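You operate a simulated robot arm through the tools that you are given. There is no shell and no other tool. Be economical: measure what you need, move in short steps, check, and stop when the job is done.

You are at the controls of a simulated two-armed robot. One attempt, no reset.

## Task
Pick up the tea flask with one hand, pass it to the other hand and put it on the far corner of the big table. Set down upright: tea flask.

Only the result counts: the job must be done as asked and must still hold three seconds after the hand-in. Knocking over, shifting, dropping, spilling or breaking anything else fails it.

## Robot
Two 7-joint arms with two-finger parallel grippers on one trunk, on a base that drives. Base frame: it is fixed to the floor where the robot stands at the start and does not move with it; the origin is under the middle of the robot, x ahead of it, y to its left, z up; the surface under the hand at the start is at about z = 780. Units: mm, degrees, N and s.
The left shoulder is at the start at [50, 168, 1032], the right one opposite. With the tool pointing down near the work surface each hand reaches from about 220 to 660 mm from the robot's upright axis, wherever it stands, measured 20 degrees to its own side. Places, roughly: far corner of the big table [1600, 900, 800]. Payload 1.57 kg a hand.
Tool frame (each hand has its own): the origin (TCP) lies between the finger pads and is the grasp point; the fingertips stand 30 mm ahead of it; z points along the fingers, y is the line along which they close. Largest opening 80 mm; finger width 17, thickness 12; the body of the gripper, 40 by 82 mm, starts 80 mm behind the TCP.
Orientation is that of the tool frame in the base frame, as [roll, pitch, yaw] about the fixed x, y, z axes, in that order (R = Rz(yaw) Ry(pitch) Rx(roll)). With the fingers straight down and closing along the base's y, the tool's x points along the base's -x, its y along +y and its z along -z.

## Interface
- The arms move only by the tool move_arm. It takes "left_commands", "right_commands" or both (then of equal length, played together; a hand with none holds still); each is one flat list of numbers, 6 for each row, row after row: the shift along the tool's x, y, z in mm, then the turn, a rotation vector about the tool's x, y, z in degrees. In form: [tx, ty, tz, wx, wy, wz, tx, ty, tz, wx, wy, wz, ...]. A call has 1 to 20 rows; each row is the pose to reach, as a shift and turn from the pose commanded when the call began, along the tool's axes at that moment. "left_gripper" and "right_gripper" are, for a hand that has rows, the finger opening in mm, from 0 to 80, set as the call begins (left out, the last holds). Rows are played at 5 a second. More than 50 mm and 8.6 degrees between two rows, or a gripper value outside its range, and nothing of the call is played. Where a pose cannot be reached the arm comes as near as it can. A force on the tool above 40 N (or 10 N above the force at the start of the call, whichever is more), or a blocked arm, ends the call early, and 0.2 s more pass. The fingers move at their own pace (about 45 mm/s each) and stop on an object; they squeeze with about 43 N. The grip force told is the motor's: it shows also when the fingers shut on nothing. Time passes only in rows, and 0.2 s behind the last, so rows that repeat a pose let the fingers close. The reply holds the time, the measured pose of the TCP, the force on the tool along the base axes, the opening and the grip force, in the units named above and with some noise, with the torque about the TCP (base axes, N m) and any sound that the robot's microphone picked up.
- Cameras (640 x 400 px; columns grow to the right, rows downward): "scene" is now at [128.5, -26.3, 1257.4]; the picture's right is [-0.27, -0.96, 0.00], its down [-0.43, 0.12, -0.90] and it looks along [0.86, -0.24, -0.44] (base axes); focal length 257 px, centre (320, 200). "left" rides on the left gripper at [72, 7, -122] in its tool frame; the picture's right is [-0.09, 1.00, 0.00], its down [-0.84, -0.08, -0.54] and it looks along [-0.54, -0.05, 0.84] (tool axes); focal length 238 px, centre (320, 200). "right" rides on the right gripper at [72, -7, -122] in its tool frame; the picture's right is [0.09, 1.00, 0.00], its down [-0.84, 0.08, -0.54] and it looks along [-0.54, 0.05, 0.84] (tool axes); focal length 238 px, centre (320, 200). There is no depth. A picture from a camera that has moved, and an enlarged one, comes with that camera's place and axes in the base frame and with its lens.
- capture(camera): a new picture of that camera. The clock stands still meanwhile.
- slide_trunk(by): slides the trunk up (or, below 0, down) by that many mm; the arms and the scene camera ride with it, the base frame stays. It gives what a move gives, with no picture.
- base_move(legs): drives the robot by 1 to 6 legs, each [ahead, left, turn to the left] in mm, mm and degrees, along the robot's own axes; the way and the turn of a leg run together, so that a leg with both is an arc; at most 1500 mm and 180 degrees a leg. The arms and the cameras ride along, it lands a little off, and it stops where it bumps. It gives what a move gives.
- turn_head(pan, tilt): turns the head with the scene camera to pan (to the left, within 80 degrees either way) and tilt (down, from -29 to 69), counted from straight ahead of the robot. It gives what a move gives.
- zoom(camera, box): a new picture of the part [left, top, right, bottom] of that camera's present view, enlarged. The clock stands still meanwhile.
- close_job(): hands the job in; it is judged then, once.

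Work in short steps. Places have to be worked out from the pictures, the camera data and where the tool is seen: move nearer, look again, correct. Check each grasp and each placing, and mend what went wrong. You have 120 turns and 100 pictures in all, those below and enlarged ones among them. Open the grippers and draw the arms clear of the work before you hand the job in, unless the task says otherwise; then end with one line.

The tools are called after "Call:" as a command line: name --argument value ..., lists and objects as JSON in quotes. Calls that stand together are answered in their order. move_arm: Moves the arms, as the interface text tells. Its arguments: {"type":"object","properties":{"left_commands":{"type":"array","items":{"type":"number"}},"left_gripper":{"type":"number"},"right_commands":{"type":"array","items":{"type":"number"}},"right_gripper":{"type":"number"}},"required":[]} The other tools are called the same way: slide_trunk (by) slides the trunk up or down; base_move (legs) drives the base; turn_head (pan, tilt) turns the head that bears the scene camera; capture (camera) takes a picture; zoom (camera, box) takes an enlarged picture of a part of a camera's view; close_job () hands the job in.

At the start:

```text
time: 0.0
left_ee_pos: [402.9, 78.2, 1082.1]
left_tool_rot: [180.0, 0.0, -179.8]
left_force: [-0.2, 0.3, 0.2]
left_torque: [0.0, 0.01, -0.05]
left_opening: 80.0
left_finger_force: 0.0
right_ee_pos: [468.6, -322.2, 1019.4]
right_tool_rot: [180.0, -0.1, -180.0]
right_force: [0.1, 1.0, -0.2]
right_torque: [-0.02, 0.0, -0.01]
right_opening: 80.3
right_finger_force: 0.1
trunk travel left (down, up): [-200.0, 243.0]
robot x, y, heading: [-5.0, 0.2, -0.2]
head pan, tilt: [-15.7, 26.3]
```

scene: 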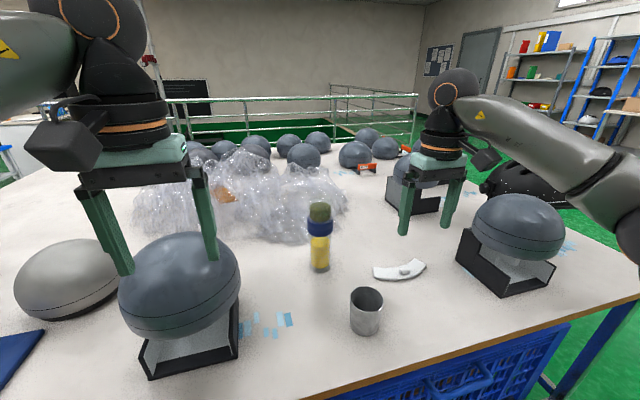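
right: 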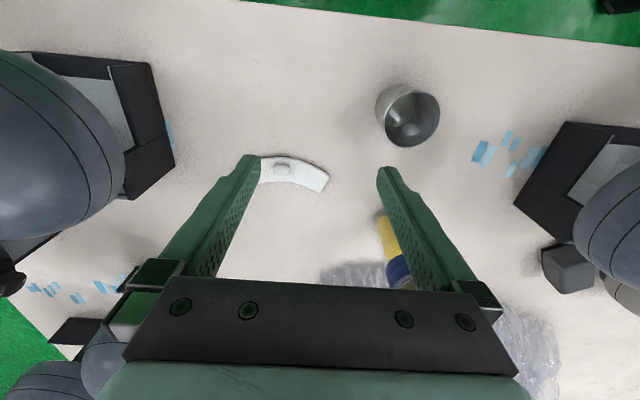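
left: 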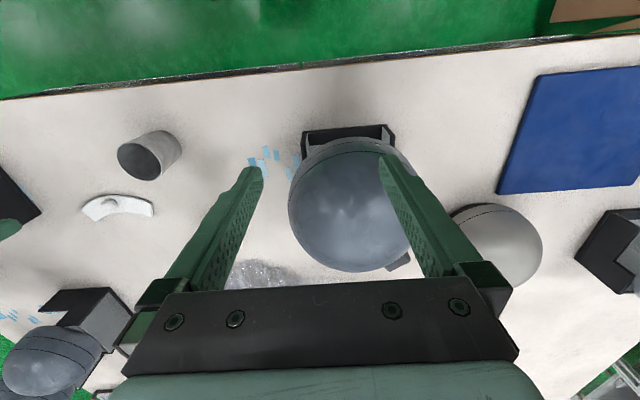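

The yellow/blue cylinder near [660,-175] should be the tea flask. I'll zoom in on it and look around with the head for the route.

Call:
zoom --camera "scene" --box '[240, 170, 440, 345]'

Call:
turn_head --pan 35 --tilt 20

Call:
capture --camera "scene"

```text
2.29 times, centred on (340, 258) of scene
camera zoom: at [128.5, -26.3, 1257.4], right [-0.27, -0.96, 0.0], down [-0.43, 0.12, -0.9], along [0.86, -0.24, -0.44], focal length 587 px, centre (274, 69)
```

zoom: 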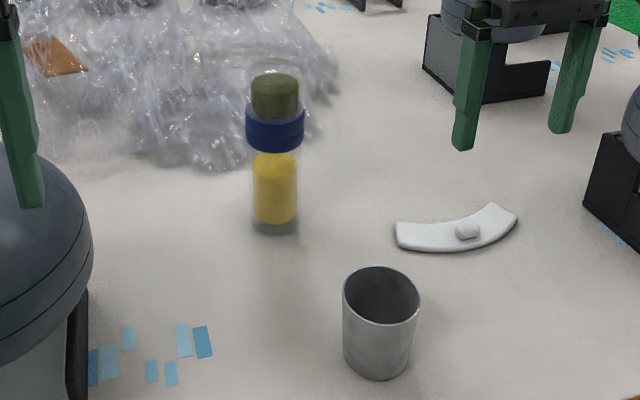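

```text
time: 1.2
left_ee_pos: [403.0, 77.8, 1081.8]
left_tool_rot: [180.0, 0.0, -179.8]
left_force: [0.5, -0.5, -0.5]
left_torque: [0.0, -0.04, -0.06]
left_opening: 80.0
left_finger_force: 0.1
right_ee_pos: [469.1, -322.5, 1019.6]
right_tool_rot: [180.0, 0.0, 180.0]
right_force: [-0.3, -0.2, -0.4]
right_torque: [-0.01, -0.01, -0.02]
right_opening: 80.3
right_finger_force: 0.0
trunk travel left (down, up): [-200.0, 243.0]
robot x, y, heading: [0.1, 2.3, 0.1]
head pan, tilt: [35.0, 20.0]
```

```text
95 pictures are left
camera scene: at [116.4, 51.9, 1267.5], right [0.57, -0.82, 0.0], down [-0.28, -0.2, -0.94], along [0.77, 0.54, -0.34], focal length 257 px, centre (320, 200)
```

scene: 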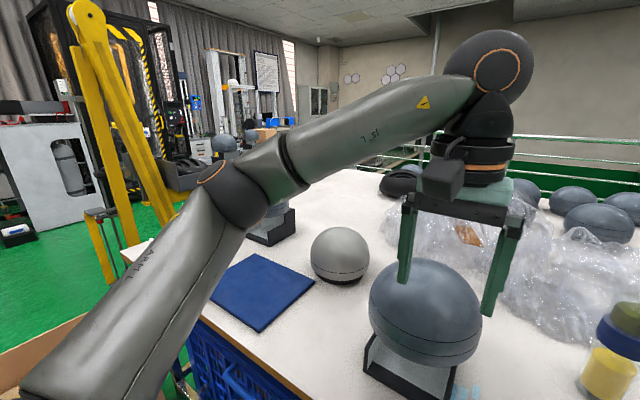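

Flask is about 208 mm tall at roughly [653,-172], body ~56 mm. I'll look further left for the driving route and the far corner.

Call:
turn_head --pan 75 --tilt 25

Call:
capture --camera "scene"

Call:
turn_head --pan -10 --tilt 35

Call:
capture --camera "scene"

```text
time: 2.3
left_ee_pos: [403.1, 77.1, 1082.3]
left_tool_rot: [180.0, 0.1, -179.9]
left_force: [-0.2, -0.6, -0.4]
left_torque: [0.04, 0.0, -0.01]
left_opening: 80.0
left_finger_force: 0.1
right_ee_pos: [468.4, -322.5, 1019.1]
right_tool_rot: [180.0, 0.0, 180.0]
right_force: [0.3, 0.2, 0.6]
right_torque: [0.03, -0.02, -0.01]
right_opening: 80.1
right_finger_force: 0.1
trunk travel left (down, up): [-200.0, 243.0]
robot x, y, heading: [2.5, 3.2, 0.1]
head pan, tilt: [75.0, 25.0]
```

```text
94 pictures are left
camera scene: at [64.0, 87.5, 1259.5], right [0.97, -0.26, 0.0], down [-0.11, -0.41, -0.91], along [0.24, 0.88, -0.42], focal length 257 px, centre (320, 200)
```

scene: 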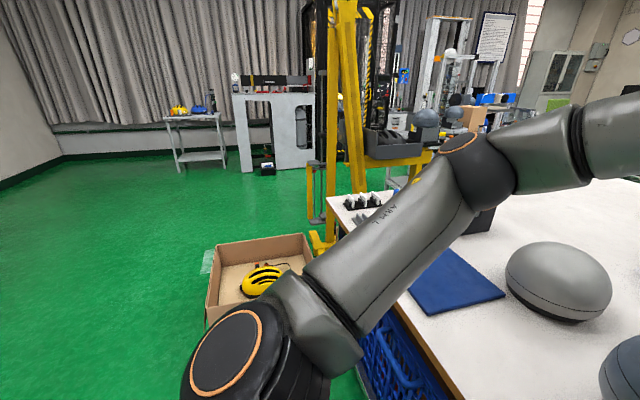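

```text
time: 3.9
left_ee_pos: [402.8, 78.3, 1082.4]
left_tool_rot: [-180.0, 0.0, -179.9]
left_force: [0.0, 0.4, -0.2]
left_torque: [-0.01, -0.01, -0.01]
left_opening: 79.8
left_finger_force: 0.0
right_ee_pos: [468.9, -323.5, 1018.8]
right_tool_rot: [180.0, 0.1, -180.0]
right_force: [-0.6, 0.8, -0.4]
right_torque: [0.03, 0.03, 0.01]
right_opening: 79.9
right_finger_force: 0.0
trunk travel left (down, up): [-200.0, 243.0]
robot x, y, heading: [1.8, 1.5, 0.3]
head pan, tilt: [-10.0, 35.0]
```

```text
93 pictures are left
camera scene: at [126.8, -16.7, 1243.7], right [-0.17, -0.98, 0.0], down [-0.56, 0.1, -0.82], along [0.81, -0.14, -0.57], focal length 257 px, centre (320, 200)
```

scene: 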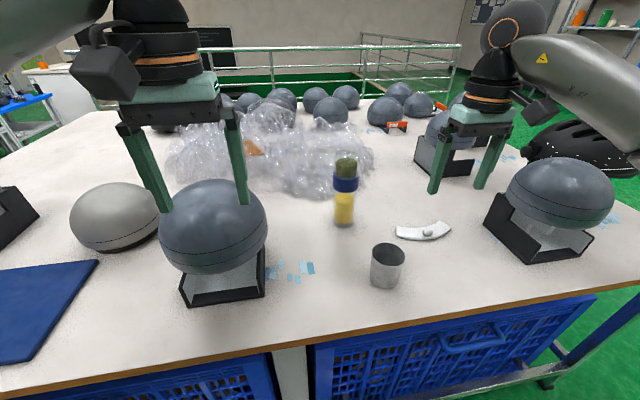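

Both views put the flask axis near [654,-172]. I'll move the right hand to just above and short of it, high enough to clear its top (~988), and check the reach.

Call:
move_arm --right_commands '[0, 0, -45, 0, 0, 0, -40, 35, -45, 0, 0, 0, -80, 70, -45, 0, 0, 0, -120, 105, -45, 0, 0, 0, -160, 150, -45, 0, 0, 0, -160, 150, -45, 0, 0, 0]' --right_gripper 80

Call:
capture --camera "right"

Call:
capture --camera "scene"

```text
refused: row 2 steps farther than a row can; nothing moved
```

```text
92 pictures are left
camera right: at [397.6, -328.5, 1141.9], right [-0.09, 1.0, 0.0], down [0.84, 0.08, 0.54], along [0.54, 0.05, -0.84], focal length 238 px, centre (320, 200)
```

right: 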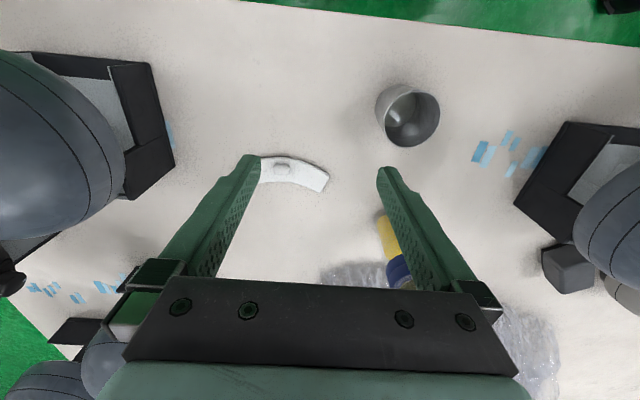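

```text
91 pictures are left
camera scene: at [126.8, -16.7, 1243.7], right [-0.17, -0.98, 0.0], down [-0.56, 0.1, -0.82], along [0.81, -0.14, -0.57], focal length 257 px, centre (320, 200)
```

scene: 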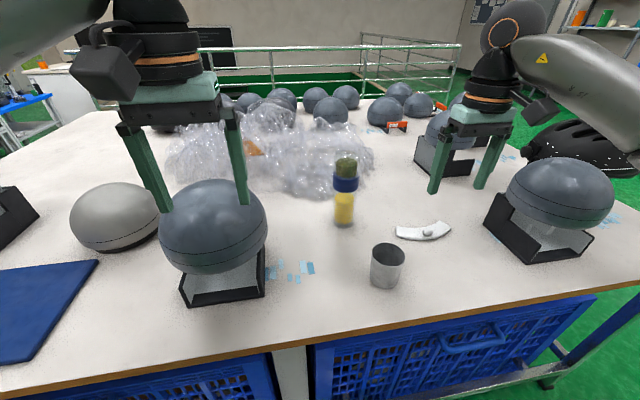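

A row stepped too far, so nothing moved; I'll resend with smaller steps.

Call:
move_arm --right_commands '[0, 0, -45, 0, 0, 0, -32, 30, -45, 0, 0, 0, -64, 60, -45, 0, 0, 0, -96, 90, -45, 0, 0, 0, -128, 120, -45, 0, 0, 0, -160, 150, -45, 0, 0, 0, -160, 150, -45, 0, 0, 0]' --right_gripper 80

```text
time: 5.5
left_ee_pos: [403.9, 77.6, 1081.5]
left_tool_rot: [-179.9, 0.0, -179.9]
left_force: [-0.7, 0.2, 0.1]
left_torque: [-0.03, 0.01, 0.01]
left_opening: 80.2
left_finger_force: 0.1
right_ee_pos: [582.7, -175.2, 1045.7]
right_tool_rot: [-180.0, 0.1, 180.0]
right_force: [0.0, -0.3, 0.4]
right_torque: [-0.02, 0.0, -0.01]
right_opening: 80.0
right_finger_force: 0.1
right hand out of reach, approached as far as the arm can: row 5, 6, 7
trunk travel left (down, up): [-200.0, 243.0]
robot x, y, heading: [0.5, -0.3, 0.0]
head pan, tilt: [-10.0, 35.0]
```

Reach runs out at x≈583 because the wrist is high above the shoulder. I'll raise the trunk, which gives more reach at this height.

Call:
slide_trunk --by 180

Call:
base_move --legs '[[60, 0, 0]]'

Call:
capture --camera "right"

```text
time: 7.5
left_ee_pos: [404.5, 76.8, 1261.1]
left_tool_rot: [-179.9, 0.0, -179.9]
left_force: [-0.7, -0.6, -0.2]
left_torque: [0.0, -0.02, -0.03]
left_opening: 80.2
left_finger_force: 0.0
right_ee_pos: [582.9, -175.0, 1226.3]
right_tool_rot: [-179.9, 0.1, 180.0]
right_force: [0.5, 0.3, 0.0]
right_torque: [-0.02, 0.01, 0.02]
right_opening: 79.9
right_finger_force: 0.0
trunk travel left (down, up): [-380.0, 63.0]
robot x, y, heading: [-3.3, -1.1, 0.0]
head pan, tilt: [-10.0, 35.0]
```

```text
time: 8.4
left_ee_pos: [464.4, 77.3, 1261.9]
left_tool_rot: [-180.0, 0.0, -179.9]
left_force: [0.6, -0.8, 0.4]
left_torque: [0.02, 0.03, 0.0]
left_opening: 79.9
left_finger_force: 0.0
right_ee_pos: [644.0, -176.2, 1224.6]
right_tool_rot: [-179.9, 0.0, -180.0]
right_force: [0.3, -0.2, -0.9]
right_torque: [0.03, 0.02, -0.01]
right_opening: 79.9
right_finger_force: 0.0
trunk travel left (down, up): [-380.0, 63.0]
robot x, y, heading: [58.7, 3.7, -0.1]
head pan, tilt: [-10.0, 35.0]
```

```text
90 pictures are left
camera right: at [572.4, -182.1, 1347.6], right [-0.09, 1.0, 0.0], down [0.84, 0.08, 0.54], along [0.54, 0.05, -0.84], focal length 238 px, centre (320, 200)
```

right: 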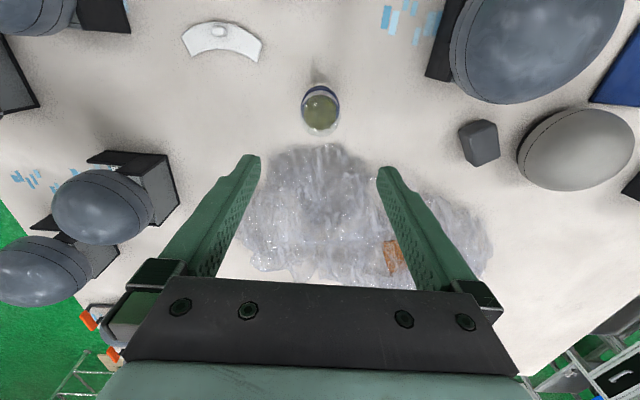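

The flask is seen almost under the hand, at about [651,-174]. I'll go down to about z=1060 with a small correction and look again.

Call:
move_arm --right_commands '[-7, 2, 45, 0, 0, 0, -7, 2, 90, 0, 0, 0, -7, 2, 130, 0, 0, 0, -7, 2, 165, 0, 0, 0, -7, 2, 165, 0, 0, 0]'

Call:
capture --camera "right"

Call:
capture --camera "scene"

```text
time: 9.6
left_ee_pos: [463.3, 77.6, 1262.1]
left_tool_rot: [180.0, 0.0, -179.9]
left_force: [-0.2, -0.4, 0.0]
left_torque: [-0.03, -0.01, 0.01]
left_opening: 79.8
left_finger_force: 0.2
right_ee_pos: [648.6, -171.8, 1062.0]
right_tool_rot: [-179.9, 0.1, 180.0]
right_force: [-0.6, 0.2, 0.3]
right_torque: [-0.01, 0.0, 0.02]
right_opening: 80.0
right_finger_force: 0.1
trunk travel left (down, up): [-380.0, 63.0]
robot x, y, heading: [56.9, -1.5, 0.0]
head pan, tilt: [-10.0, 35.0]
```

```text
89 pictures are left
camera right: at [577.9, -178.2, 1183.4], right [-0.09, 1.0, 0.0], down [0.84, 0.08, 0.54], along [0.54, 0.05, -0.84], focal length 238 px, centre (320, 200)
```

right: 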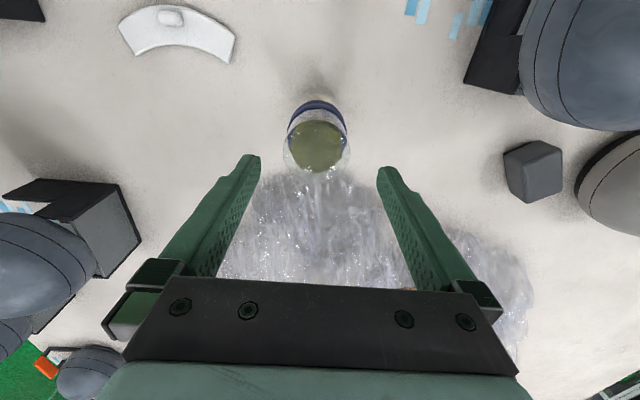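

```text
88 pictures are left
camera scene: at [185.9, -16.8, 1423.7], right [-0.17, -0.98, 0.0], down [-0.56, 0.1, -0.82], along [0.81, -0.14, -0.57], focal length 257 px, centre (320, 200)
```

scene: 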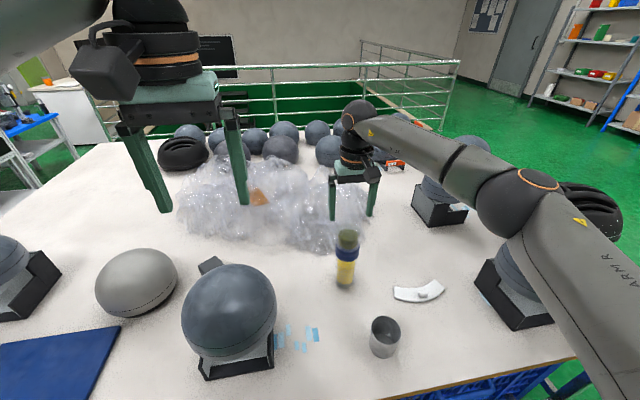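

Ring and lid both give the axis at about [650,-174.5], so I shift -2.5 in y and +1.5 in x. I'll go down until the tips just pass the top, then check the centring.

Call:
move_arm --right_commands '[-2, -2.5, 0, 0, 0, 0, -2, -2.5, 30, 0, 0, 0, -2, -2.5, 60, 0, 0, 0, -2, -2.5, 60, 0, 0, 0]'

Call:
capture --camera "right"

Call:
zoom --camera "scene" --box '[290, 160, 410, 300]'

```text
time: 10.6
left_ee_pos: [461.9, 77.3, 1262.7]
left_tool_rot: [-179.9, 0.0, -179.9]
left_force: [0.6, 0.5, -0.3]
left_torque: [0.03, -0.01, -0.03]
left_opening: 80.1
left_finger_force: 0.1
right_ee_pos: [652.2, -174.1, 999.5]
right_tool_rot: [180.0, 0.0, 179.9]
right_force: [-0.3, 0.4, 1.4]
right_torque: [0.02, -0.02, 0.0]
right_opening: 80.1
right_finger_force: 0.0
trunk travel left (down, up): [-380.0, 63.0]
robot x, y, heading: [58.1, 0.9, -0.0]
head pan, tilt: [-10.0, 35.0]
```

```text
87 pictures are left
camera right: at [580.3, -181.7, 1122.6], right [-0.09, 1.0, 0.0], down [0.84, 0.08, 0.54], along [0.54, 0.05, -0.84], focal length 238 px, centre (320, 200)
```

right: 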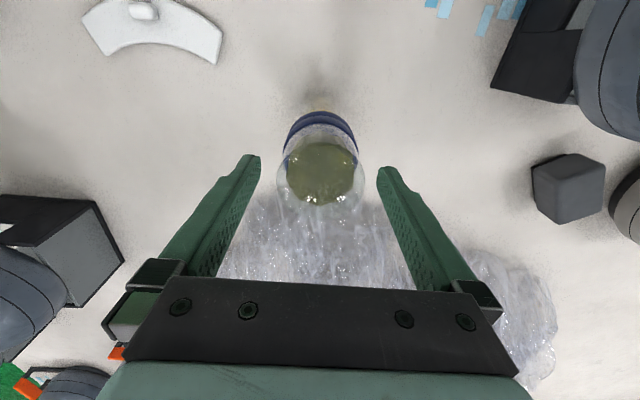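

```text
2.86 times, centred on (350, 230) of scene
camera zoom: at [185.9, -16.8, 1423.7], right [-0.17, -0.98, 0.0], down [-0.56, 0.1, -0.82], along [0.81, -0.14, -0.57], focal length 733 px, centre (234, 114)
```

zoom: 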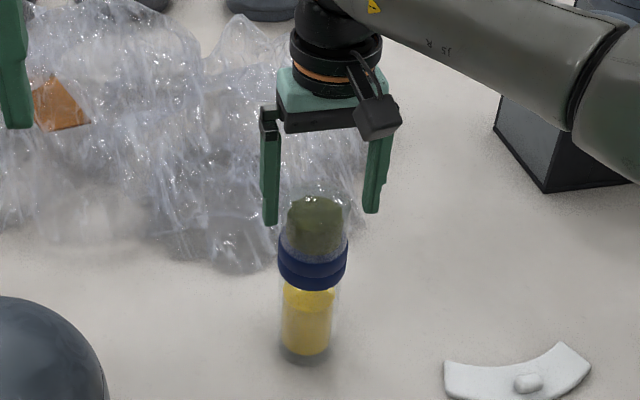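

Centred between the fingers. I'll descend to TCP z≈928 so the pads take the blue ring, with the palm still above the top.

Call:
move_arm --right_commands '[0, 0, 25, 0, 0, 0, 0, 0, 50, 0, 0, 0, 0, 0, 72, 0, 0, 0, 0, 0, 72, 0, 0, 0]'

Call:
zoom --camera "scene" --box '[290, 180, 410, 300]'

```text
time: 11.6
left_ee_pos: [463.0, 78.0, 1261.6]
left_tool_rot: [-180.0, 0.0, -179.9]
left_force: [-0.3, -0.7, -0.1]
left_torque: [0.01, -0.04, 0.0]
left_opening: 80.0
left_finger_force: 0.1
right_ee_pos: [653.2, -175.6, 929.6]
right_tool_rot: [-179.9, 0.1, 179.9]
right_force: [0.0, 0.0, -0.9]
right_torque: [0.02, -0.01, 0.01]
right_opening: 80.0
right_finger_force: 0.0
trunk travel left (down, up): [-380.0, 63.0]
robot x, y, heading: [58.3, -3.1, 0.1]
head pan, tilt: [-10.0, 35.0]
```

```text
3.33 times, centred on (350, 240) of scene
camera zoom: at [185.9, -16.9, 1423.7], right [-0.17, -0.98, 0.0], down [-0.56, 0.1, -0.82], along [0.81, -0.14, -0.57], focal length 856 px, centre (220, 67)
```

zoom: 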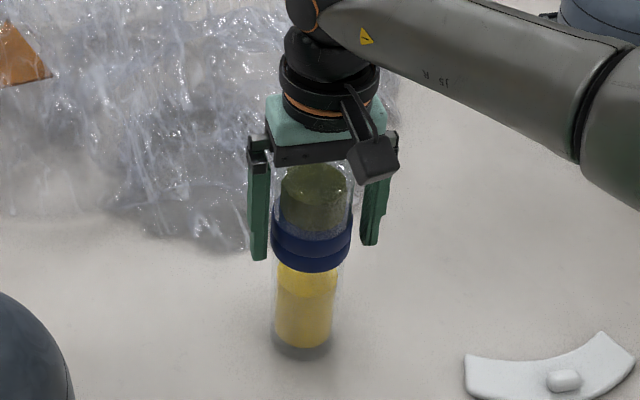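

Fingers straddle the ring with the palm clear. Closing.

Call:
move_arm --right_commands '[0, 0, 0, 0, 0, 0, 0, 0, 0, 0, 0, 0, 0, 0, 0, 0, 0, 0, 0, 0, 0, 0, 0, 0]' --right_gripper 0

```text
time: 12.6
left_ee_pos: [463.0, 78.8, 1262.8]
left_tool_rot: [180.0, -0.1, -179.9]
left_force: [1.1, -0.6, -0.1]
left_torque: [0.02, -0.03, -0.04]
left_opening: 80.1
left_finger_force: 0.1
right_ee_pos: [653.3, -175.9, 929.5]
right_tool_rot: [-180.0, 0.1, 179.9]
right_force: [0.2, 1.1, -0.5]
right_torque: [0.23, -0.06, 0.04]
right_opening: 61.2
right_finger_force: 39.8
trunk travel left (down, up): [-380.0, 63.0]
robot x, y, heading: [60.0, 1.5, -0.1]
head pan, tilt: [-10.0, 35.0]
```

Held at 61 mm opening with 40 N. Lifting gently by 20 mm first, then more.

Call:
move_arm --right_commands '[0, 0, -8, 0, 0, 0, 0, 0, -20, 0, 0, 0, 0, 0, -45, 0, 0, 0, 0, 0, -80, 0, 0, 0, 0, 0, -120, 0, 0, 0, 0, 0, -120, 0, 0, 0]'

Call:
capture --camera "scene"

```text
time: 14.0
left_ee_pos: [463.8, 77.6, 1261.5]
left_tool_rot: [180.0, 0.0, -179.9]
left_force: [0.5, 0.2, 0.0]
left_torque: [0.0, -0.01, -0.02]
left_opening: 79.8
left_finger_force: 0.1
right_ee_pos: [651.1, -176.4, 1046.9]
right_tool_rot: [-179.9, 0.1, -180.0]
right_force: [-1.2, -0.2, -5.1]
right_torque: [0.02, 0.05, 0.01]
right_opening: 61.4
right_finger_force: 43.1
trunk travel left (down, up): [-380.0, 63.0]
robot x, y, heading: [57.7, -2.1, 0.1]
head pan, tilt: [-10.0, 35.0]
```

```text
84 pictures are left
camera scene: at [186.9, -17.2, 1423.5], right [-0.17, -0.98, 0.0], down [-0.57, 0.1, -0.82], along [0.81, -0.14, -0.57], focal length 257 px, centre (320, 200)
```

scene: 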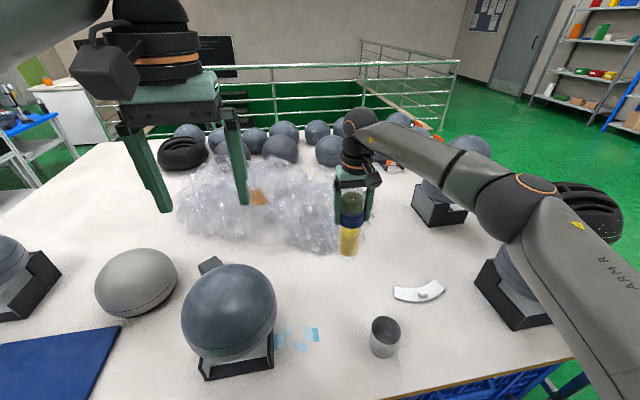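

Flask lifted (about 5 N). Now I raise it with the right hand and bring it toward the middle, while the left hand retreats left and turns to a forward, 30° downward, inward-pointing pose.

Call:
move_arm --right_commands '[0, 0, -40, 0, 0, 0, 0, 0, -80, 0, 0, 0, 0, 0, -120, 0, 0, 0, 0, 0, -153, 0, 0, 0, 28, 19, -153, 0, 0, 0, 57, 38, -153, 0, 0, 0, 86, 58, -153, 0, 0, 0, 114, 77, -153, 0, 0, 0, 143, 97, -153, 0, 0, 0, 171, 116, -153, 0, 0, 0]' --left_commands '[7.9, 25.2, 7.8, 1.96, -7.32, 3.4, 15.8, 50.5, 15.5, 3.92, -14.65, 6.8, 23.6, 75.8, 23.2, 5.89, -21.98, 10.2, 31.5, 101, 31, 7.85, -29.3, 13.6, 39.4, 126.2, 38.8, 9.81, -36.6, 17, 47.2, 151.5, 46.5, 11.78, -43.95, 20.4, 55.1, 176.8, 54.2, 13.74, -51.3, 23.8, 63, 202, 62, 15.7, -58.6, 27.2, 63, 202, 62, 15.7, -58.6, 27.2, 63, 202, 62, 15.7, -58.6, 27.2]' --left_gripper 80

Call:
capture --camera "scene"

Call:
capture --camera "left"

```text
time: 16.2
left_ee_pos: [402.4, 282.9, 1203.1]
left_tool_rot: [-179.5, 60.1, 150.4]
left_force: [0.9, 0.6, 0.1]
left_torque: [0.01, 0.0, -0.02]
left_opening: 79.9
left_finger_force: 0.1
left hand out of reach, approached as far as the arm can: row 8, 9, 10
right_ee_pos: [482.9, -59.1, 1201.8]
right_tool_rot: [-179.9, 0.1, 179.9]
right_force: [0.5, 0.2, -5.4]
right_torque: [-0.02, 0.03, -0.02]
right_opening: 61.0
right_finger_force: 43.4
trunk travel left (down, up): [-380.0, 63.0]
robot x, y, heading: [58.7, -2.1, -0.2]
head pan, tilt: [-10.0, 35.0]
```

```text
83 pictures are left
camera scene: at [186.0, -16.3, 1423.7], right [-0.17, -0.98, 0.0], down [-0.56, 0.1, -0.82], along [0.81, -0.14, -0.57], focal length 257 px, centre (320, 200)
```

scene: 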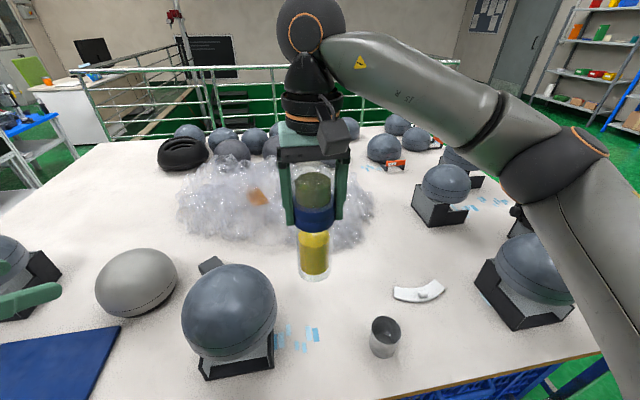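

```text
82 pictures are left
camera left: at [282.5, 358.8, 1200.8], right [0.54, 0.84, 0.08], down [-0.08, -0.04, 1.0], along [0.84, -0.54, 0.05], focal length 238 px, centre (320, 200)
```

left: 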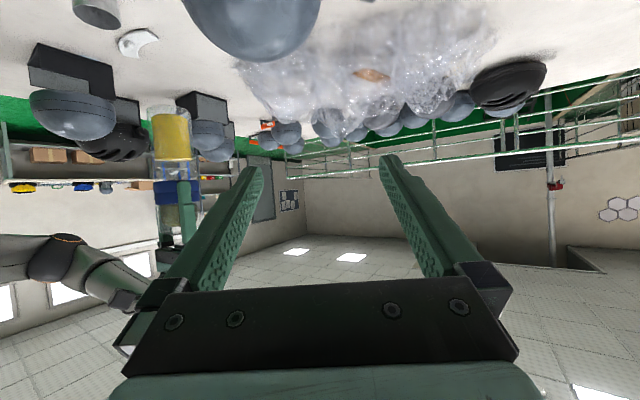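

The left camera confirms the flask at about [485,-60]. That's too close for the left wrist, so I move the flask out to [590,-100,1190] and bring the left hand to a pre-grasp 110 mm short of it.

Call:
move_arm --right_commands '[-36, -14, 4, 0, 0, 0, -72, -28, 8, 0, 0, 0, -107, -41, 12, 0, 0, 0, -107, -41, 12, 0, 0, 0]'

Call:
move_arm --left_commands '[-12.5, -29.8, 29.8, 0, 0, 0, -25, -59.6, 59.7, 0, 0, 0, -37.4, -89.5, 89.5, 0, 0, 0, -49.9, -119.3, 119.3, 0, 0, 0, -62.4, -149, 149, 0, 0, 0, -74.9, -179, 179, 0, 0, 0, -87.3, -208.8, 208.8, 0, 0, 0, -99.8, -238.6, 238.7, 0, 0, 0, -99.8, -238.6, 238.7, 0, 0, 0]'

Call:
capture --camera "left"

Call:
capture --camera "scene"

```text
time: 17.2
left_ee_pos: [402.2, 282.6, 1202.4]
left_tool_rot: [-179.5, 60.0, 150.4]
left_force: [-0.1, 0.3, -0.1]
left_torque: [0.01, 0.01, -0.01]
left_opening: 80.3
left_finger_force: 0.1
right_ee_pos: [586.0, -102.4, 1191.1]
right_tool_rot: [-179.9, 0.1, 180.0]
right_force: [-0.4, -0.2, -4.1]
right_torque: [0.0, 0.05, 0.0]
right_opening: 61.1
right_finger_force: 42.9
trunk travel left (down, up): [-380.0, 63.0]
robot x, y, heading: [59.9, -0.0, 0.2]
head pan, tilt: [-10.0, 35.0]
```

```text
time: 19.2
left_ee_pos: [507.3, -54.6, 1168.3]
left_tool_rot: [-179.9, 60.0, 150.1]
left_force: [-1.2, 0.5, 0.8]
left_torque: [-0.01, 0.0, 0.0]
left_opening: 80.1
left_finger_force: 0.1
left hand out of reach, approached as far as the arm can: row 1, 2, 3, 4
right_ee_pos: [586.5, -100.6, 1192.5]
right_tool_rot: [-180.0, 0.0, -179.9]
right_force: [-0.7, 0.0, -5.0]
right_torque: [0.03, 0.05, -0.01]
right_opening: 61.0
right_finger_force: 42.8
trunk travel left (down, up): [-380.0, 63.0]
robot x, y, heading: [57.7, 2.0, 0.1]
head pan, tilt: [-10.0, 35.0]
```

```text
81 pictures are left
camera left: at [387.4, 22.8, 1166.4], right [0.54, 0.84, 0.08], down [-0.08, -0.04, 1.0], along [0.84, -0.54, 0.05], focal length 238 px, centre (320, 200)
```

left: 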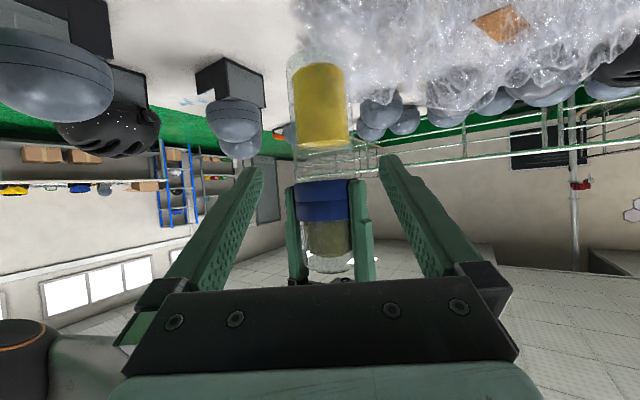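

```text
80 pictures are left
camera scene: at [186.3, -16.4, 1423.6], right [-0.17, -0.98, 0.0], down [-0.56, 0.1, -0.82], along [0.81, -0.14, -0.57], focal length 257 px, centre (320, 200)
```

scene: 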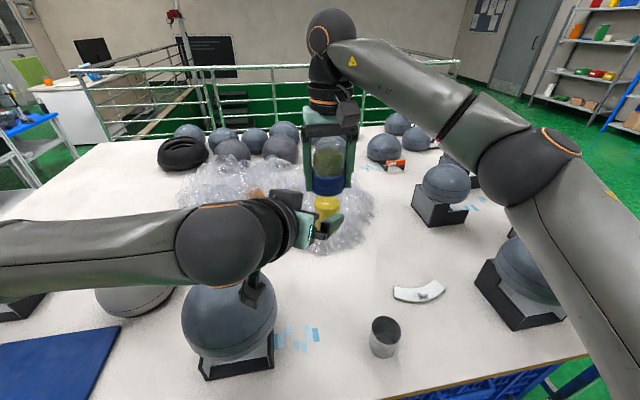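

Left fingers are laterally centred on the clear/yellow body below the ring. I'll advance ~102 mm along the fingers so the left TCP sits on the flask axis at z≈1120.

Call:
move_arm --left_commands '[-1, -0.4, 25, 0, 0, 0, -2, -0.8, 50, 0, 0, 0, -3, -1.2, 76, 0, 0, 0, -3.2, -1.3, 101, 0, 0, 0, -3.2, -1.3, 101, 0, 0, 0]'

Call:
capture --camera "left"

Call:
zoom --camera "scene" --box '[230, 80, 430, 260]'

```text
time: 20.4
left_ee_pos: [581.5, -98.6, 1122.2]
left_tool_rot: [180.0, 60.0, 150.0]
left_force: [-0.4, 0.0, 0.1]
left_torque: [0.0, 0.0, 0.03]
left_opening: 80.1
left_finger_force: 0.0
right_ee_pos: [586.4, -101.0, 1190.7]
right_tool_rot: [180.0, 0.0, 179.9]
right_force: [-0.3, 0.5, -5.3]
right_torque: [0.01, 0.08, -0.01]
right_opening: 61.0
right_finger_force: 43.8
trunk travel left (down, up): [-380.0, 63.0]
robot x, y, heading: [59.4, 0.2, -0.0]
head pan, tilt: [-10.0, 35.0]
```

```text
79 pictures are left
camera left: at [462.4, -22.0, 1120.2], right [0.54, 0.84, 0.08], down [-0.08, -0.04, 1.0], along [0.84, -0.54, 0.05], focal length 238 px, centre (320, 200)
```

left: 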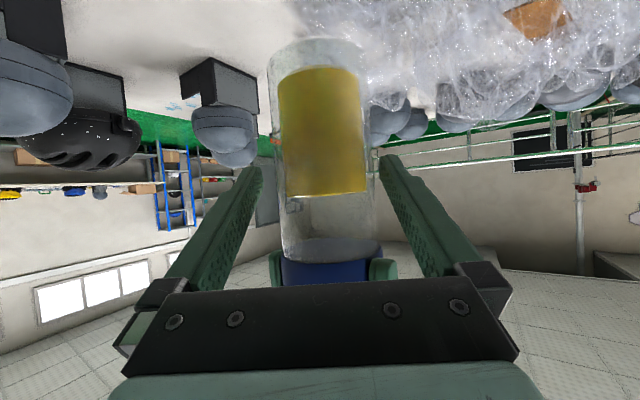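

```text
2.22 times, centred on (330, 170) of scene
camera zoom: at [186.4, -16.8, 1423.6], right [-0.17, -0.98, 0.0], down [-0.56, 0.1, -0.82], along [0.81, -0.14, -0.57], focal length 570 px, centre (298, 267)
```

zoom: 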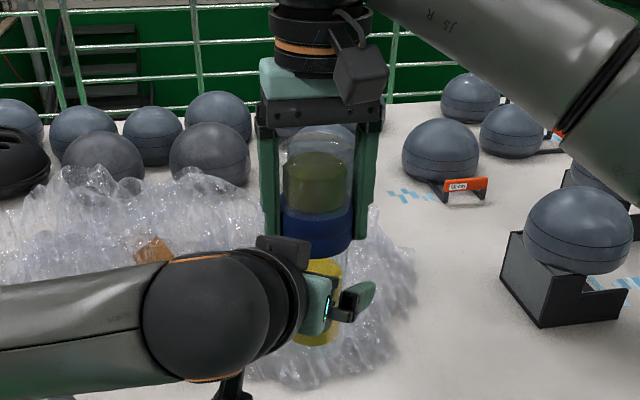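

Aligned. Closing the left fingers on the body.

Call:
move_arm --left_commands '[0, 0, 0, 0, 0, 0, 0, 0, 0, 0, 0, 0, 0, 0, 0, 0, 0, 0, 0, 0, 0, 0, 0, 0]' --left_gripper 0

Call:
capture --camera "left"

```text
time: 21.4
left_ee_pos: [583.1, -97.4, 1121.9]
left_tool_rot: [179.9, 60.0, 150.3]
left_force: [9.4, 9.3, 0.6]
left_torque: [-0.28, 0.22, 0.18]
left_opening: 61.1
left_finger_force: 40.0
right_ee_pos: [586.4, -103.1, 1190.6]
right_tool_rot: [-179.9, -0.2, 179.8]
right_force: [-7.9, -9.5, -1.2]
right_torque: [-0.39, 0.41, -0.08]
right_opening: 61.2
right_finger_force: 43.1
trunk travel left (down, up): [-380.0, 63.0]
robot x, y, heading: [58.6, 1.2, -0.3]
head pan, tilt: [-10.0, 35.0]
```

```text
77 pictures are left
camera left: at [463.3, -21.0, 1120.2], right [0.53, 0.84, 0.08], down [-0.08, -0.04, 1.0], along [0.84, -0.54, 0.05], focal length 238 px, centre (320, 200)
```

left: 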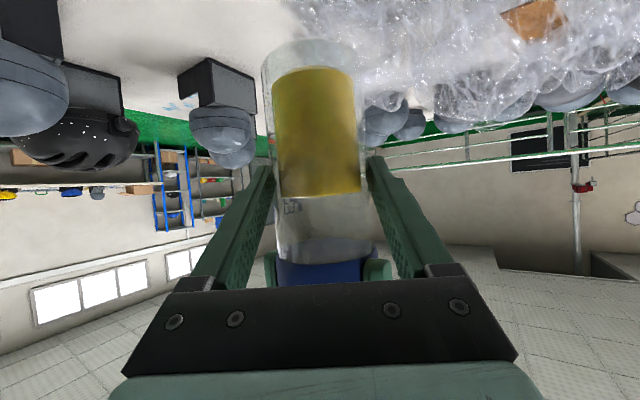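

Both hands hold it. I ease the ~13 N side load by shifting the left hand 2.5 mm, then check.

Call:
move_arm --left_commands '[0, 2.5, 0, 0, 0, 0, 0, 2.5, 0, 0, 0, 0]'

```text
time: 22.0
left_ee_pos: [583.8, -95.2, 1121.8]
left_tool_rot: [-179.9, 59.9, 150.2]
left_force: [7.9, 7.5, -0.3]
left_torque: [-0.52, -0.01, 0.83]
left_opening: 61.0
left_finger_force: 43.3
right_ee_pos: [589.0, -103.1, 1191.0]
right_tool_rot: [-179.9, 0.0, 179.9]
right_force: [-8.1, -6.4, -2.3]
right_torque: [0.04, 0.66, -0.74]
right_opening: 61.4
right_finger_force: 43.7
trunk travel left (down, up): [-380.0, 63.0]
robot x, y, heading: [60.6, -0.6, 0.0]
head pan, tilt: [-10.0, 35.0]
```

Load is slightly lower and acceptable. Opening the right hand in place.

Call:
move_arm --right_commands '[0, 0, 0, 0, 0, 0, 0, 0, 0, 0, 0, 0, 0, 0, 0, 0, 0, 0]' --right_gripper 80

Call:
zoom --camera "scene" --box '[230, 80, 430, 260]'

```text
time: 22.8
left_ee_pos: [584.0, -96.4, 1122.4]
left_tool_rot: [179.9, 60.0, 150.0]
left_force: [-0.5, 0.8, 0.2]
left_torque: [0.04, 0.01, -0.01]
left_opening: 61.0
left_finger_force: 42.8
right_ee_pos: [587.2, -101.7, 1192.1]
right_tool_rot: [-180.0, 0.1, 179.9]
right_force: [-0.4, -0.3, -0.1]
right_torque: [0.02, 0.0, -0.01]
right_opening: 80.1
right_finger_force: 0.1
trunk travel left (down, up): [-380.0, 63.0]
robot x, y, heading: [59.2, -4.2, 0.1]
head pan, tilt: [-10.0, 35.0]
```

```text
2.22 times, centred on (330, 170) of scene
camera zoom: at [186.5, -16.9, 1423.6], right [-0.17, -0.98, 0.0], down [-0.57, 0.1, -0.82], along [0.81, -0.14, -0.57], focal length 570 px, centre (298, 267)
```

zoom: 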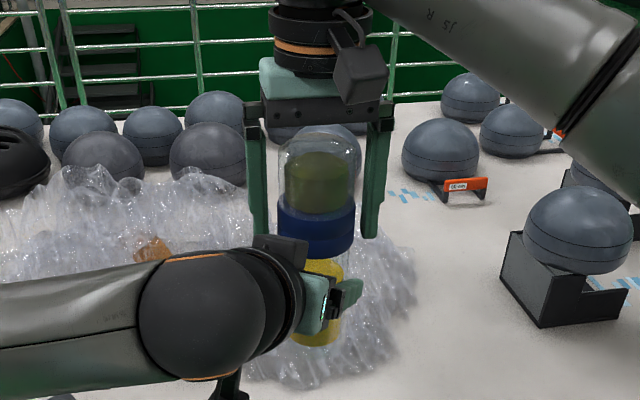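

Right fingers are clear on both sides and the left holds at 61 mm. Raising the right hand in steps.

Call:
move_arm --right_commands '[0, 0, -25, 0, 0, 0, 0, 0, -50, 0, 0, 0, 0, 0, -75, 0, 0, 0, 0, 0, -105, 0, 0, 0, 0, 0, -105, 0, 0, 0]'

Call:
capture --camera "scene"

```text
time: 24.0
left_ee_pos: [583.7, -96.4, 1120.9]
left_tool_rot: [180.0, 60.0, 150.1]
left_force: [-0.3, 0.0, 0.0]
left_torque: [0.03, 0.05, -0.01]
left_opening: 60.9
left_finger_force: 43.0
right_ee_pos: [587.3, -101.8, 1295.0]
right_tool_rot: [179.9, 0.1, 179.9]
right_force: [0.3, -0.9, 0.0]
right_torque: [0.0, 0.02, 0.0]
right_opening: 80.1
right_finger_force: 0.1
trunk travel left (down, up): [-380.0, 63.0]
robot x, y, heading: [60.2, -3.9, -0.2]
head pan, tilt: [-10.0, 35.0]
```

```text
75 pictures are left
camera scene: at [187.0, -17.5, 1423.5], right [-0.17, -0.98, 0.0], down [-0.57, 0.1, -0.82], along [0.81, -0.14, -0.57], focal length 257 px, centre (320, 200)
```

scene: 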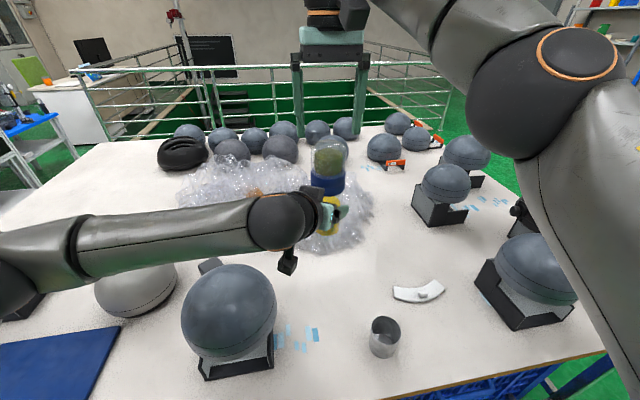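

The flask is standing upright in the left hand alone. I draw the right hand back to the right and raise the left 60 mm for clearance.

Call:
move_arm --left_commands '[-8.7, 0, -5, 0, 0, 0, -17.4, 0, -10, 0, 0, 0, -26, 0, -15, 0, 0, 0, -34.8, 0, -20, 0, 0, 0, -43, 0, -25, 0, 0, 0, -52, 0, -30, 0, 0, 0]' --right_commands '[0, -38, 0, 0, 0, 0, 10, -76, 0, 0, 0, 0, 40, -114, 0, 0, 0, 0, 70, -152, 0, 0, 0, 0, 100, -190, 0, 0, 0, 0, 127, -228, 0, 0, 0, 0]'

Call:
capture --camera "left"

```text
time: 25.4
left_ee_pos: [583.4, -94.8, 1180.6]
left_tool_rot: [179.9, 60.0, 150.0]
left_force: [0.9, -0.8, -4.7]
left_torque: [0.02, 0.06, -0.03]
left_opening: 61.0
left_finger_force: 43.1
right_ee_pos: [458.8, -330.3, 1297.0]
right_tool_rot: [-180.0, 0.1, -179.9]
right_force: [-0.3, -0.1, 0.8]
right_torque: [0.05, 0.0, 0.05]
right_opening: 80.0
right_finger_force: 0.0
trunk travel left (down, up): [-380.0, 63.0]
robot x, y, heading: [59.0, -2.8, 0.3]
head pan, tilt: [-10.0, 35.0]
```

```text
74 pictures are left
camera left: at [463.8, -18.9, 1179.9], right [0.54, 0.84, 0.08], down [-0.08, -0.04, 1.0], along [0.84, -0.54, 0.05], focal length 238 px, centre (320, 200)
```

left: 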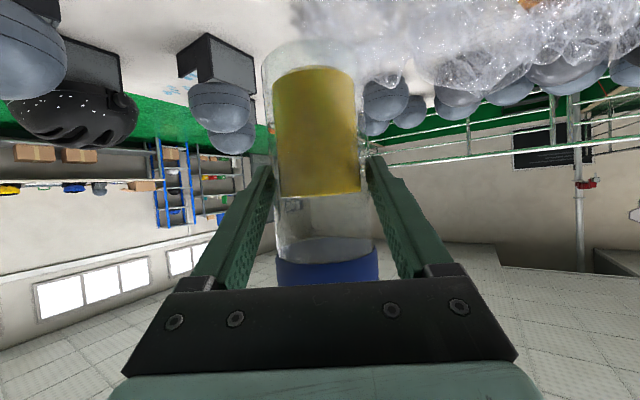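

Handover done (left carries -4.7 N). Now I look left to plan the drive to the far-left corner.

Call:
turn_head --pan 30 --tilt 22

Call:
capture --camera "scene"

Call:
turn_head --pan 72 --tilt 30

Call:
capture --camera "scene"

```text
time: 26.5
left_ee_pos: [585.4, -93.9, 1180.0]
left_tool_rot: [180.0, 60.0, 150.1]
left_force: [-0.3, 0.7, -5.3]
left_torque: [0.01, 0.05, -0.02]
left_opening: 60.9
left_finger_force: 42.5
right_ee_pos: [459.7, -329.2, 1296.6]
right_tool_rot: [180.0, -0.1, -179.9]
right_force: [-0.4, -1.1, 0.3]
right_torque: [0.02, -0.01, -0.01]
right_opening: 80.1
right_finger_force: 0.0
trunk travel left (down, up): [-380.0, 63.0]
robot x, y, heading: [58.9, 0.1, 0.1]
head pan, tilt: [30.0, 22.0]
```

```text
73 pictures are left
camera scene: at [180.2, 44.7, 1444.2], right [0.5, -0.87, 0.0], down [-0.33, -0.19, -0.93], along [0.8, 0.46, -0.38], focal length 257 px, centre (320, 200)
```

scene: 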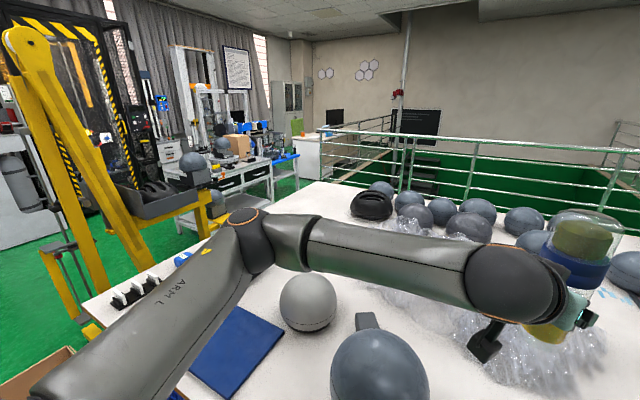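

```text
time: 27.6
left_ee_pos: [585.6, -94.3, 1180.3]
left_tool_rot: [180.0, 60.1, 150.0]
left_force: [-0.4, -0.4, -5.4]
left_torque: [0.03, 0.05, 0.02]
left_opening: 61.0
left_finger_force: 43.2
right_ee_pos: [459.5, -328.7, 1297.2]
right_tool_rot: [180.0, 0.1, 180.0]
right_force: [0.2, -0.5, -0.4]
right_torque: [-0.01, 0.01, -0.02]
right_opening: 80.0
right_finger_force: 0.0
trunk travel left (down, up): [-380.0, 63.0]
robot x, y, heading: [53.7, 2.2, -0.2]
head pan, tilt: [72.0, 30.0]
```

```text
72 pictures are left
camera scene: at [127.8, 84.4, 1431.5], right [0.95, -0.31, 0.0], down [-0.16, -0.48, -0.87], along [0.27, 0.82, -0.5], focal length 257 px, centre (320, 200)
```

scene: 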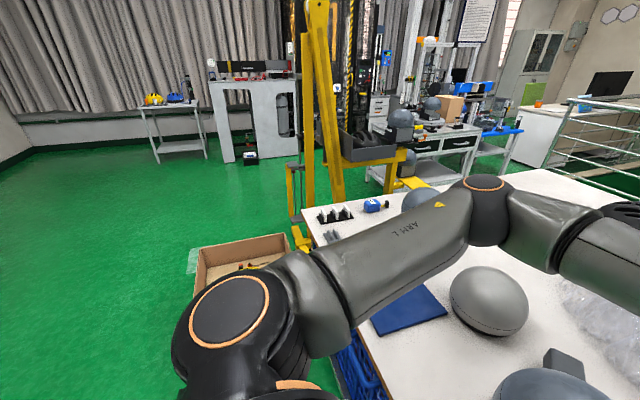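

The left aisle looks blocked by a cardboard box and the yellow stacker. I look ahead and to the right to judge the space behind the table.

Call:
turn_head --pan 8 --tilt 12

Call:
capture --camera "scene"

Call:
turn_head --pan -45 --tilt 20

Call:
capture --camera "scene"

```text
time: 28.9
left_ee_pos: [586.2, -96.6, 1180.5]
left_tool_rot: [180.0, 60.0, 149.9]
left_force: [-0.3, -1.0, -4.6]
left_torque: [-0.01, 0.04, 0.0]
left_opening: 60.6
left_finger_force: 42.5
right_ee_pos: [460.9, -328.4, 1297.3]
right_tool_rot: [-179.9, 0.1, -180.0]
right_force: [-0.1, -0.3, 0.0]
right_torque: [0.02, -0.04, 0.03]
right_opening: 80.2
right_finger_force: 0.1
trunk travel left (down, up): [-380.0, 63.0]
robot x, y, heading: [59.2, 4.2, -0.1]
head pan, tilt: [8.0, 12.0]
```

```text
71 pictures are left
camera scene: at [192.1, 11.4, 1460.5], right [0.14, -0.99, 0.0], down [-0.21, -0.03, -0.98], along [0.97, 0.14, -0.21], focal length 257 px, centre (320, 200)
```

scene: 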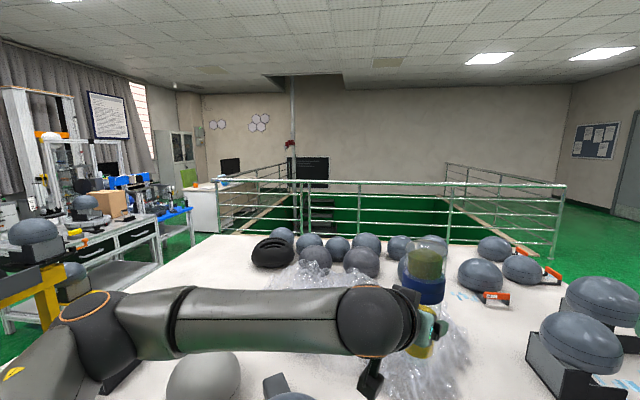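

```text
time: 30.1
left_ee_pos: [585.0, -94.1, 1180.5]
left_tool_rot: [-180.0, 60.0, 150.1]
left_force: [0.3, -1.1, -4.5]
left_torque: [0.01, 0.03, -0.01]
left_opening: 61.1
left_finger_force: 42.9
right_ee_pos: [459.8, -329.3, 1297.2]
right_tool_rot: [-180.0, 0.1, 180.0]
right_force: [0.1, 0.1, 0.4]
right_torque: [-0.02, -0.02, -0.01]
right_opening: 79.9
right_finger_force: 0.1
trunk travel left (down, up): [-380.0, 63.0]
robot x, y, heading: [60.5, 3.2, -0.3]
head pan, tilt: [-45.0, 20.0]
```

```text
70 pictures are left
camera scene: at [165.7, -67.5, 1447.5], right [-0.71, -0.71, 0.0], down [-0.24, 0.24, -0.94], along [0.66, -0.66, -0.34], focal length 257 px, centre (320, 200)
```

scene: 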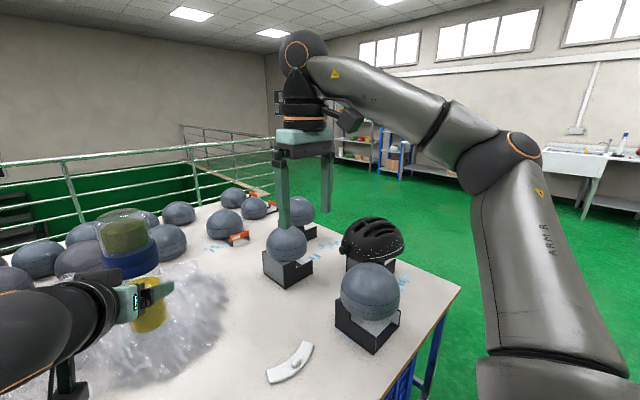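

The railing is ~1.5 m behind the table and the right side looks open, so I'll go round the right. First I back off and look right.

Call:
base_move --legs '[[-150, 0, 0]]'

Call:
turn_head --pan -78 --tilt 25

Call:
capture --camera "scene"

```text
time: 31.5
left_ee_pos: [435.2, -96.4, 1180.8]
left_tool_rot: [180.0, 60.1, 149.7]
left_force: [-0.7, 0.2, -5.1]
left_torque: [0.05, 0.04, -0.02]
left_opening: 60.9
left_finger_force: 43.3
right_ee_pos: [310.1, -330.9, 1296.4]
right_tool_rot: [180.0, 0.1, 179.8]
right_force: [-0.3, -0.2, 0.5]
right_torque: [0.0, 0.0, 0.02]
right_opening: 80.2
right_finger_force: 0.1
trunk travel left (down, up): [-380.0, 63.0]
robot x, y, heading: [-87.0, 1.5, -0.1]
head pan, tilt: [-45.0, 20.0]
```

```text
time: 32.5
left_ee_pos: [434.8, -95.4, 1180.5]
left_tool_rot: [-180.0, 60.0, 149.9]
left_force: [-0.3, 0.5, -4.3]
left_torque: [0.01, 0.04, -0.03]
left_opening: 60.9
left_finger_force: 43.2
right_ee_pos: [309.6, -330.7, 1296.5]
right_tool_rot: [180.0, 0.0, 179.8]
right_force: [0.6, 0.3, 0.3]
right_torque: [0.01, 0.0, 0.0]
right_opening: 80.2
right_finger_force: 0.1
trunk travel left (down, up): [-380.0, 63.0]
robot x, y, heading: [-91.3, 3.9, -0.2]
head pan, tilt: [-78.0, 25.0]
```

```text
69 pictures are left
camera scene: at [-30.0, -91.6, 1439.4], right [-0.98, -0.21, 0.0], down [-0.09, 0.41, -0.91], along [0.19, -0.89, -0.42], focal length 257 px, centre (320, 200)
```

scene: 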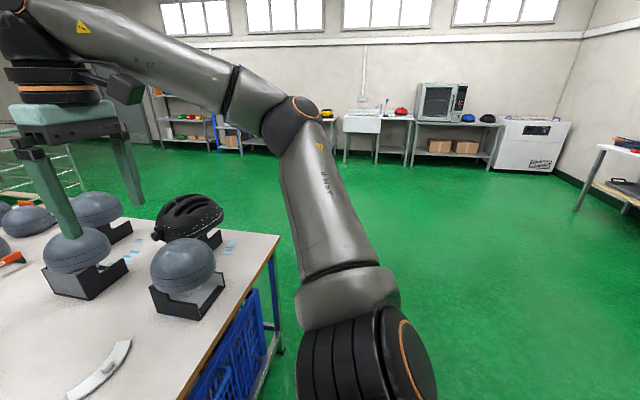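

The right side is wide open. I drive right ~1800 mm, then ahead along the table's right side.

Call:
base_move --legs '[[0, -1500, 0], [0, -350, 0], [1300, 0, 0]]'

Call:
turn_head --pan 10 --tilt 22

Call:
capture --camera "scene"

```text
time: 55.0
left_ee_pos: [1751.1, -1881.2, 1181.4]
left_tool_rot: [180.0, 60.0, 151.8]
left_force: [0.5, 0.4, -4.6]
left_torque: [0.01, 0.02, -0.01]
left_opening: 60.9
left_finger_force: 43.0
right_ee_pos: [1635.3, -2119.4, 1296.1]
right_tool_rot: [-179.9, 0.0, -178.2]
right_force: [-0.3, 0.5, -0.2]
right_torque: [0.0, 0.04, -0.03]
right_opening: 80.2
right_finger_force: 0.0
trunk travel left (down, up): [-380.0, 63.0]
robot x, y, heading: [1224.6, -1804.5, 1.8]
head pan, tilt: [-78.0, 25.0]
```

```text
time: 56.6
left_ee_pos: [1751.5, -1880.4, 1180.4]
left_tool_rot: [179.9, 60.0, 151.9]
left_force: [0.2, 0.0, -3.9]
left_torque: [0.02, 0.06, -0.01]
left_opening: 61.1
left_finger_force: 42.9
right_ee_pos: [1633.8, -2118.6, 1296.7]
right_tool_rot: [179.9, 0.0, -178.2]
right_force: [0.1, -0.1, 0.2]
right_torque: [0.02, -0.01, -0.03]
right_opening: 80.1
right_finger_force: 0.1
trunk travel left (down, up): [-380.0, 63.0]
robot x, y, heading: [1224.7, -1800.0, 2.0]
head pan, tilt: [10.0, 22.0]
```

```text
68 pictures are left
camera scene: at [1354.5, -1783.8, 1444.2], right [0.2, -0.98, 0.0], down [-0.37, -0.08, -0.93], along [0.91, 0.19, -0.38], focal length 257 px, centre (320, 200)
```

scene: 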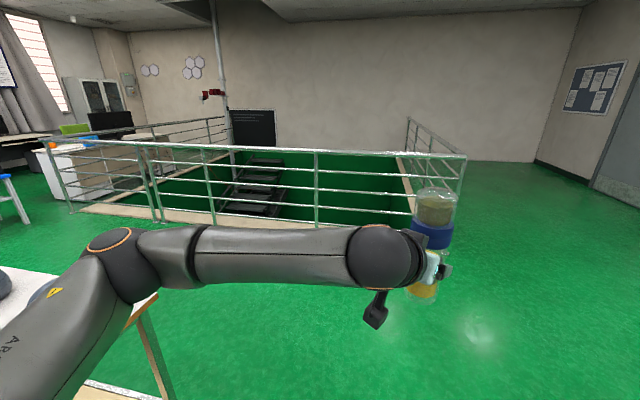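

Plenty of room (railing at x≈3800+; table far edge x≈1948). I drive ahead to x≈2600, turn left 88° and look along the far side.

Call:
base_move --legs '[[1380, 0, 0], [0, 0, 88]]'

Call:
capture --camera "scene"

```text
time: 67.1
left_ee_pos: [2674.6, -1234.0, 1180.1]
left_tool_rot: [180.0, 60.1, -120.2]
left_force: [-0.4, 1.0, -4.9]
left_torque: [-0.04, 0.05, 0.01]
left_opening: 61.0
left_finger_force: 43.0
right_ee_pos: [2908.3, -1360.7, 1296.8]
right_tool_rot: [-179.9, 0.0, -90.3]
right_force: [0.3, -0.3, -0.3]
right_torque: [-0.03, 0.03, 0.01]
right_opening: 80.1
right_finger_force: 0.0
trunk travel left (down, up): [-380.0, 63.0]
robot x, y, heading: [2578.4, -1761.3, 89.7]
head pan, tilt: [10.0, 22.0]
```

```text
67 pictures are left
camera scene: at [2562.3, -1629.2, 1444.2], right [0.99, 0.17, 0.0], down [0.06, -0.37, -0.93], along [-0.16, 0.91, -0.38], focal length 257 px, centre (320, 200)
```

scene: 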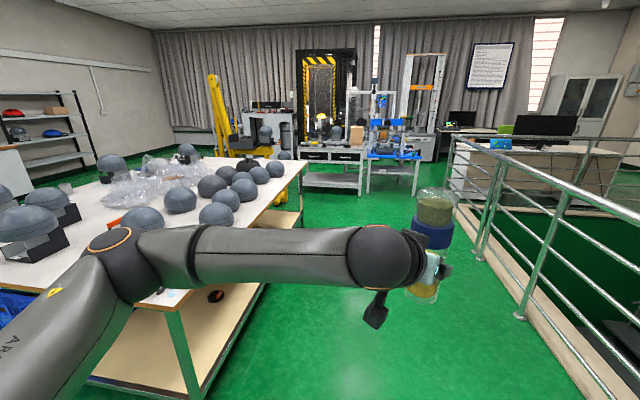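

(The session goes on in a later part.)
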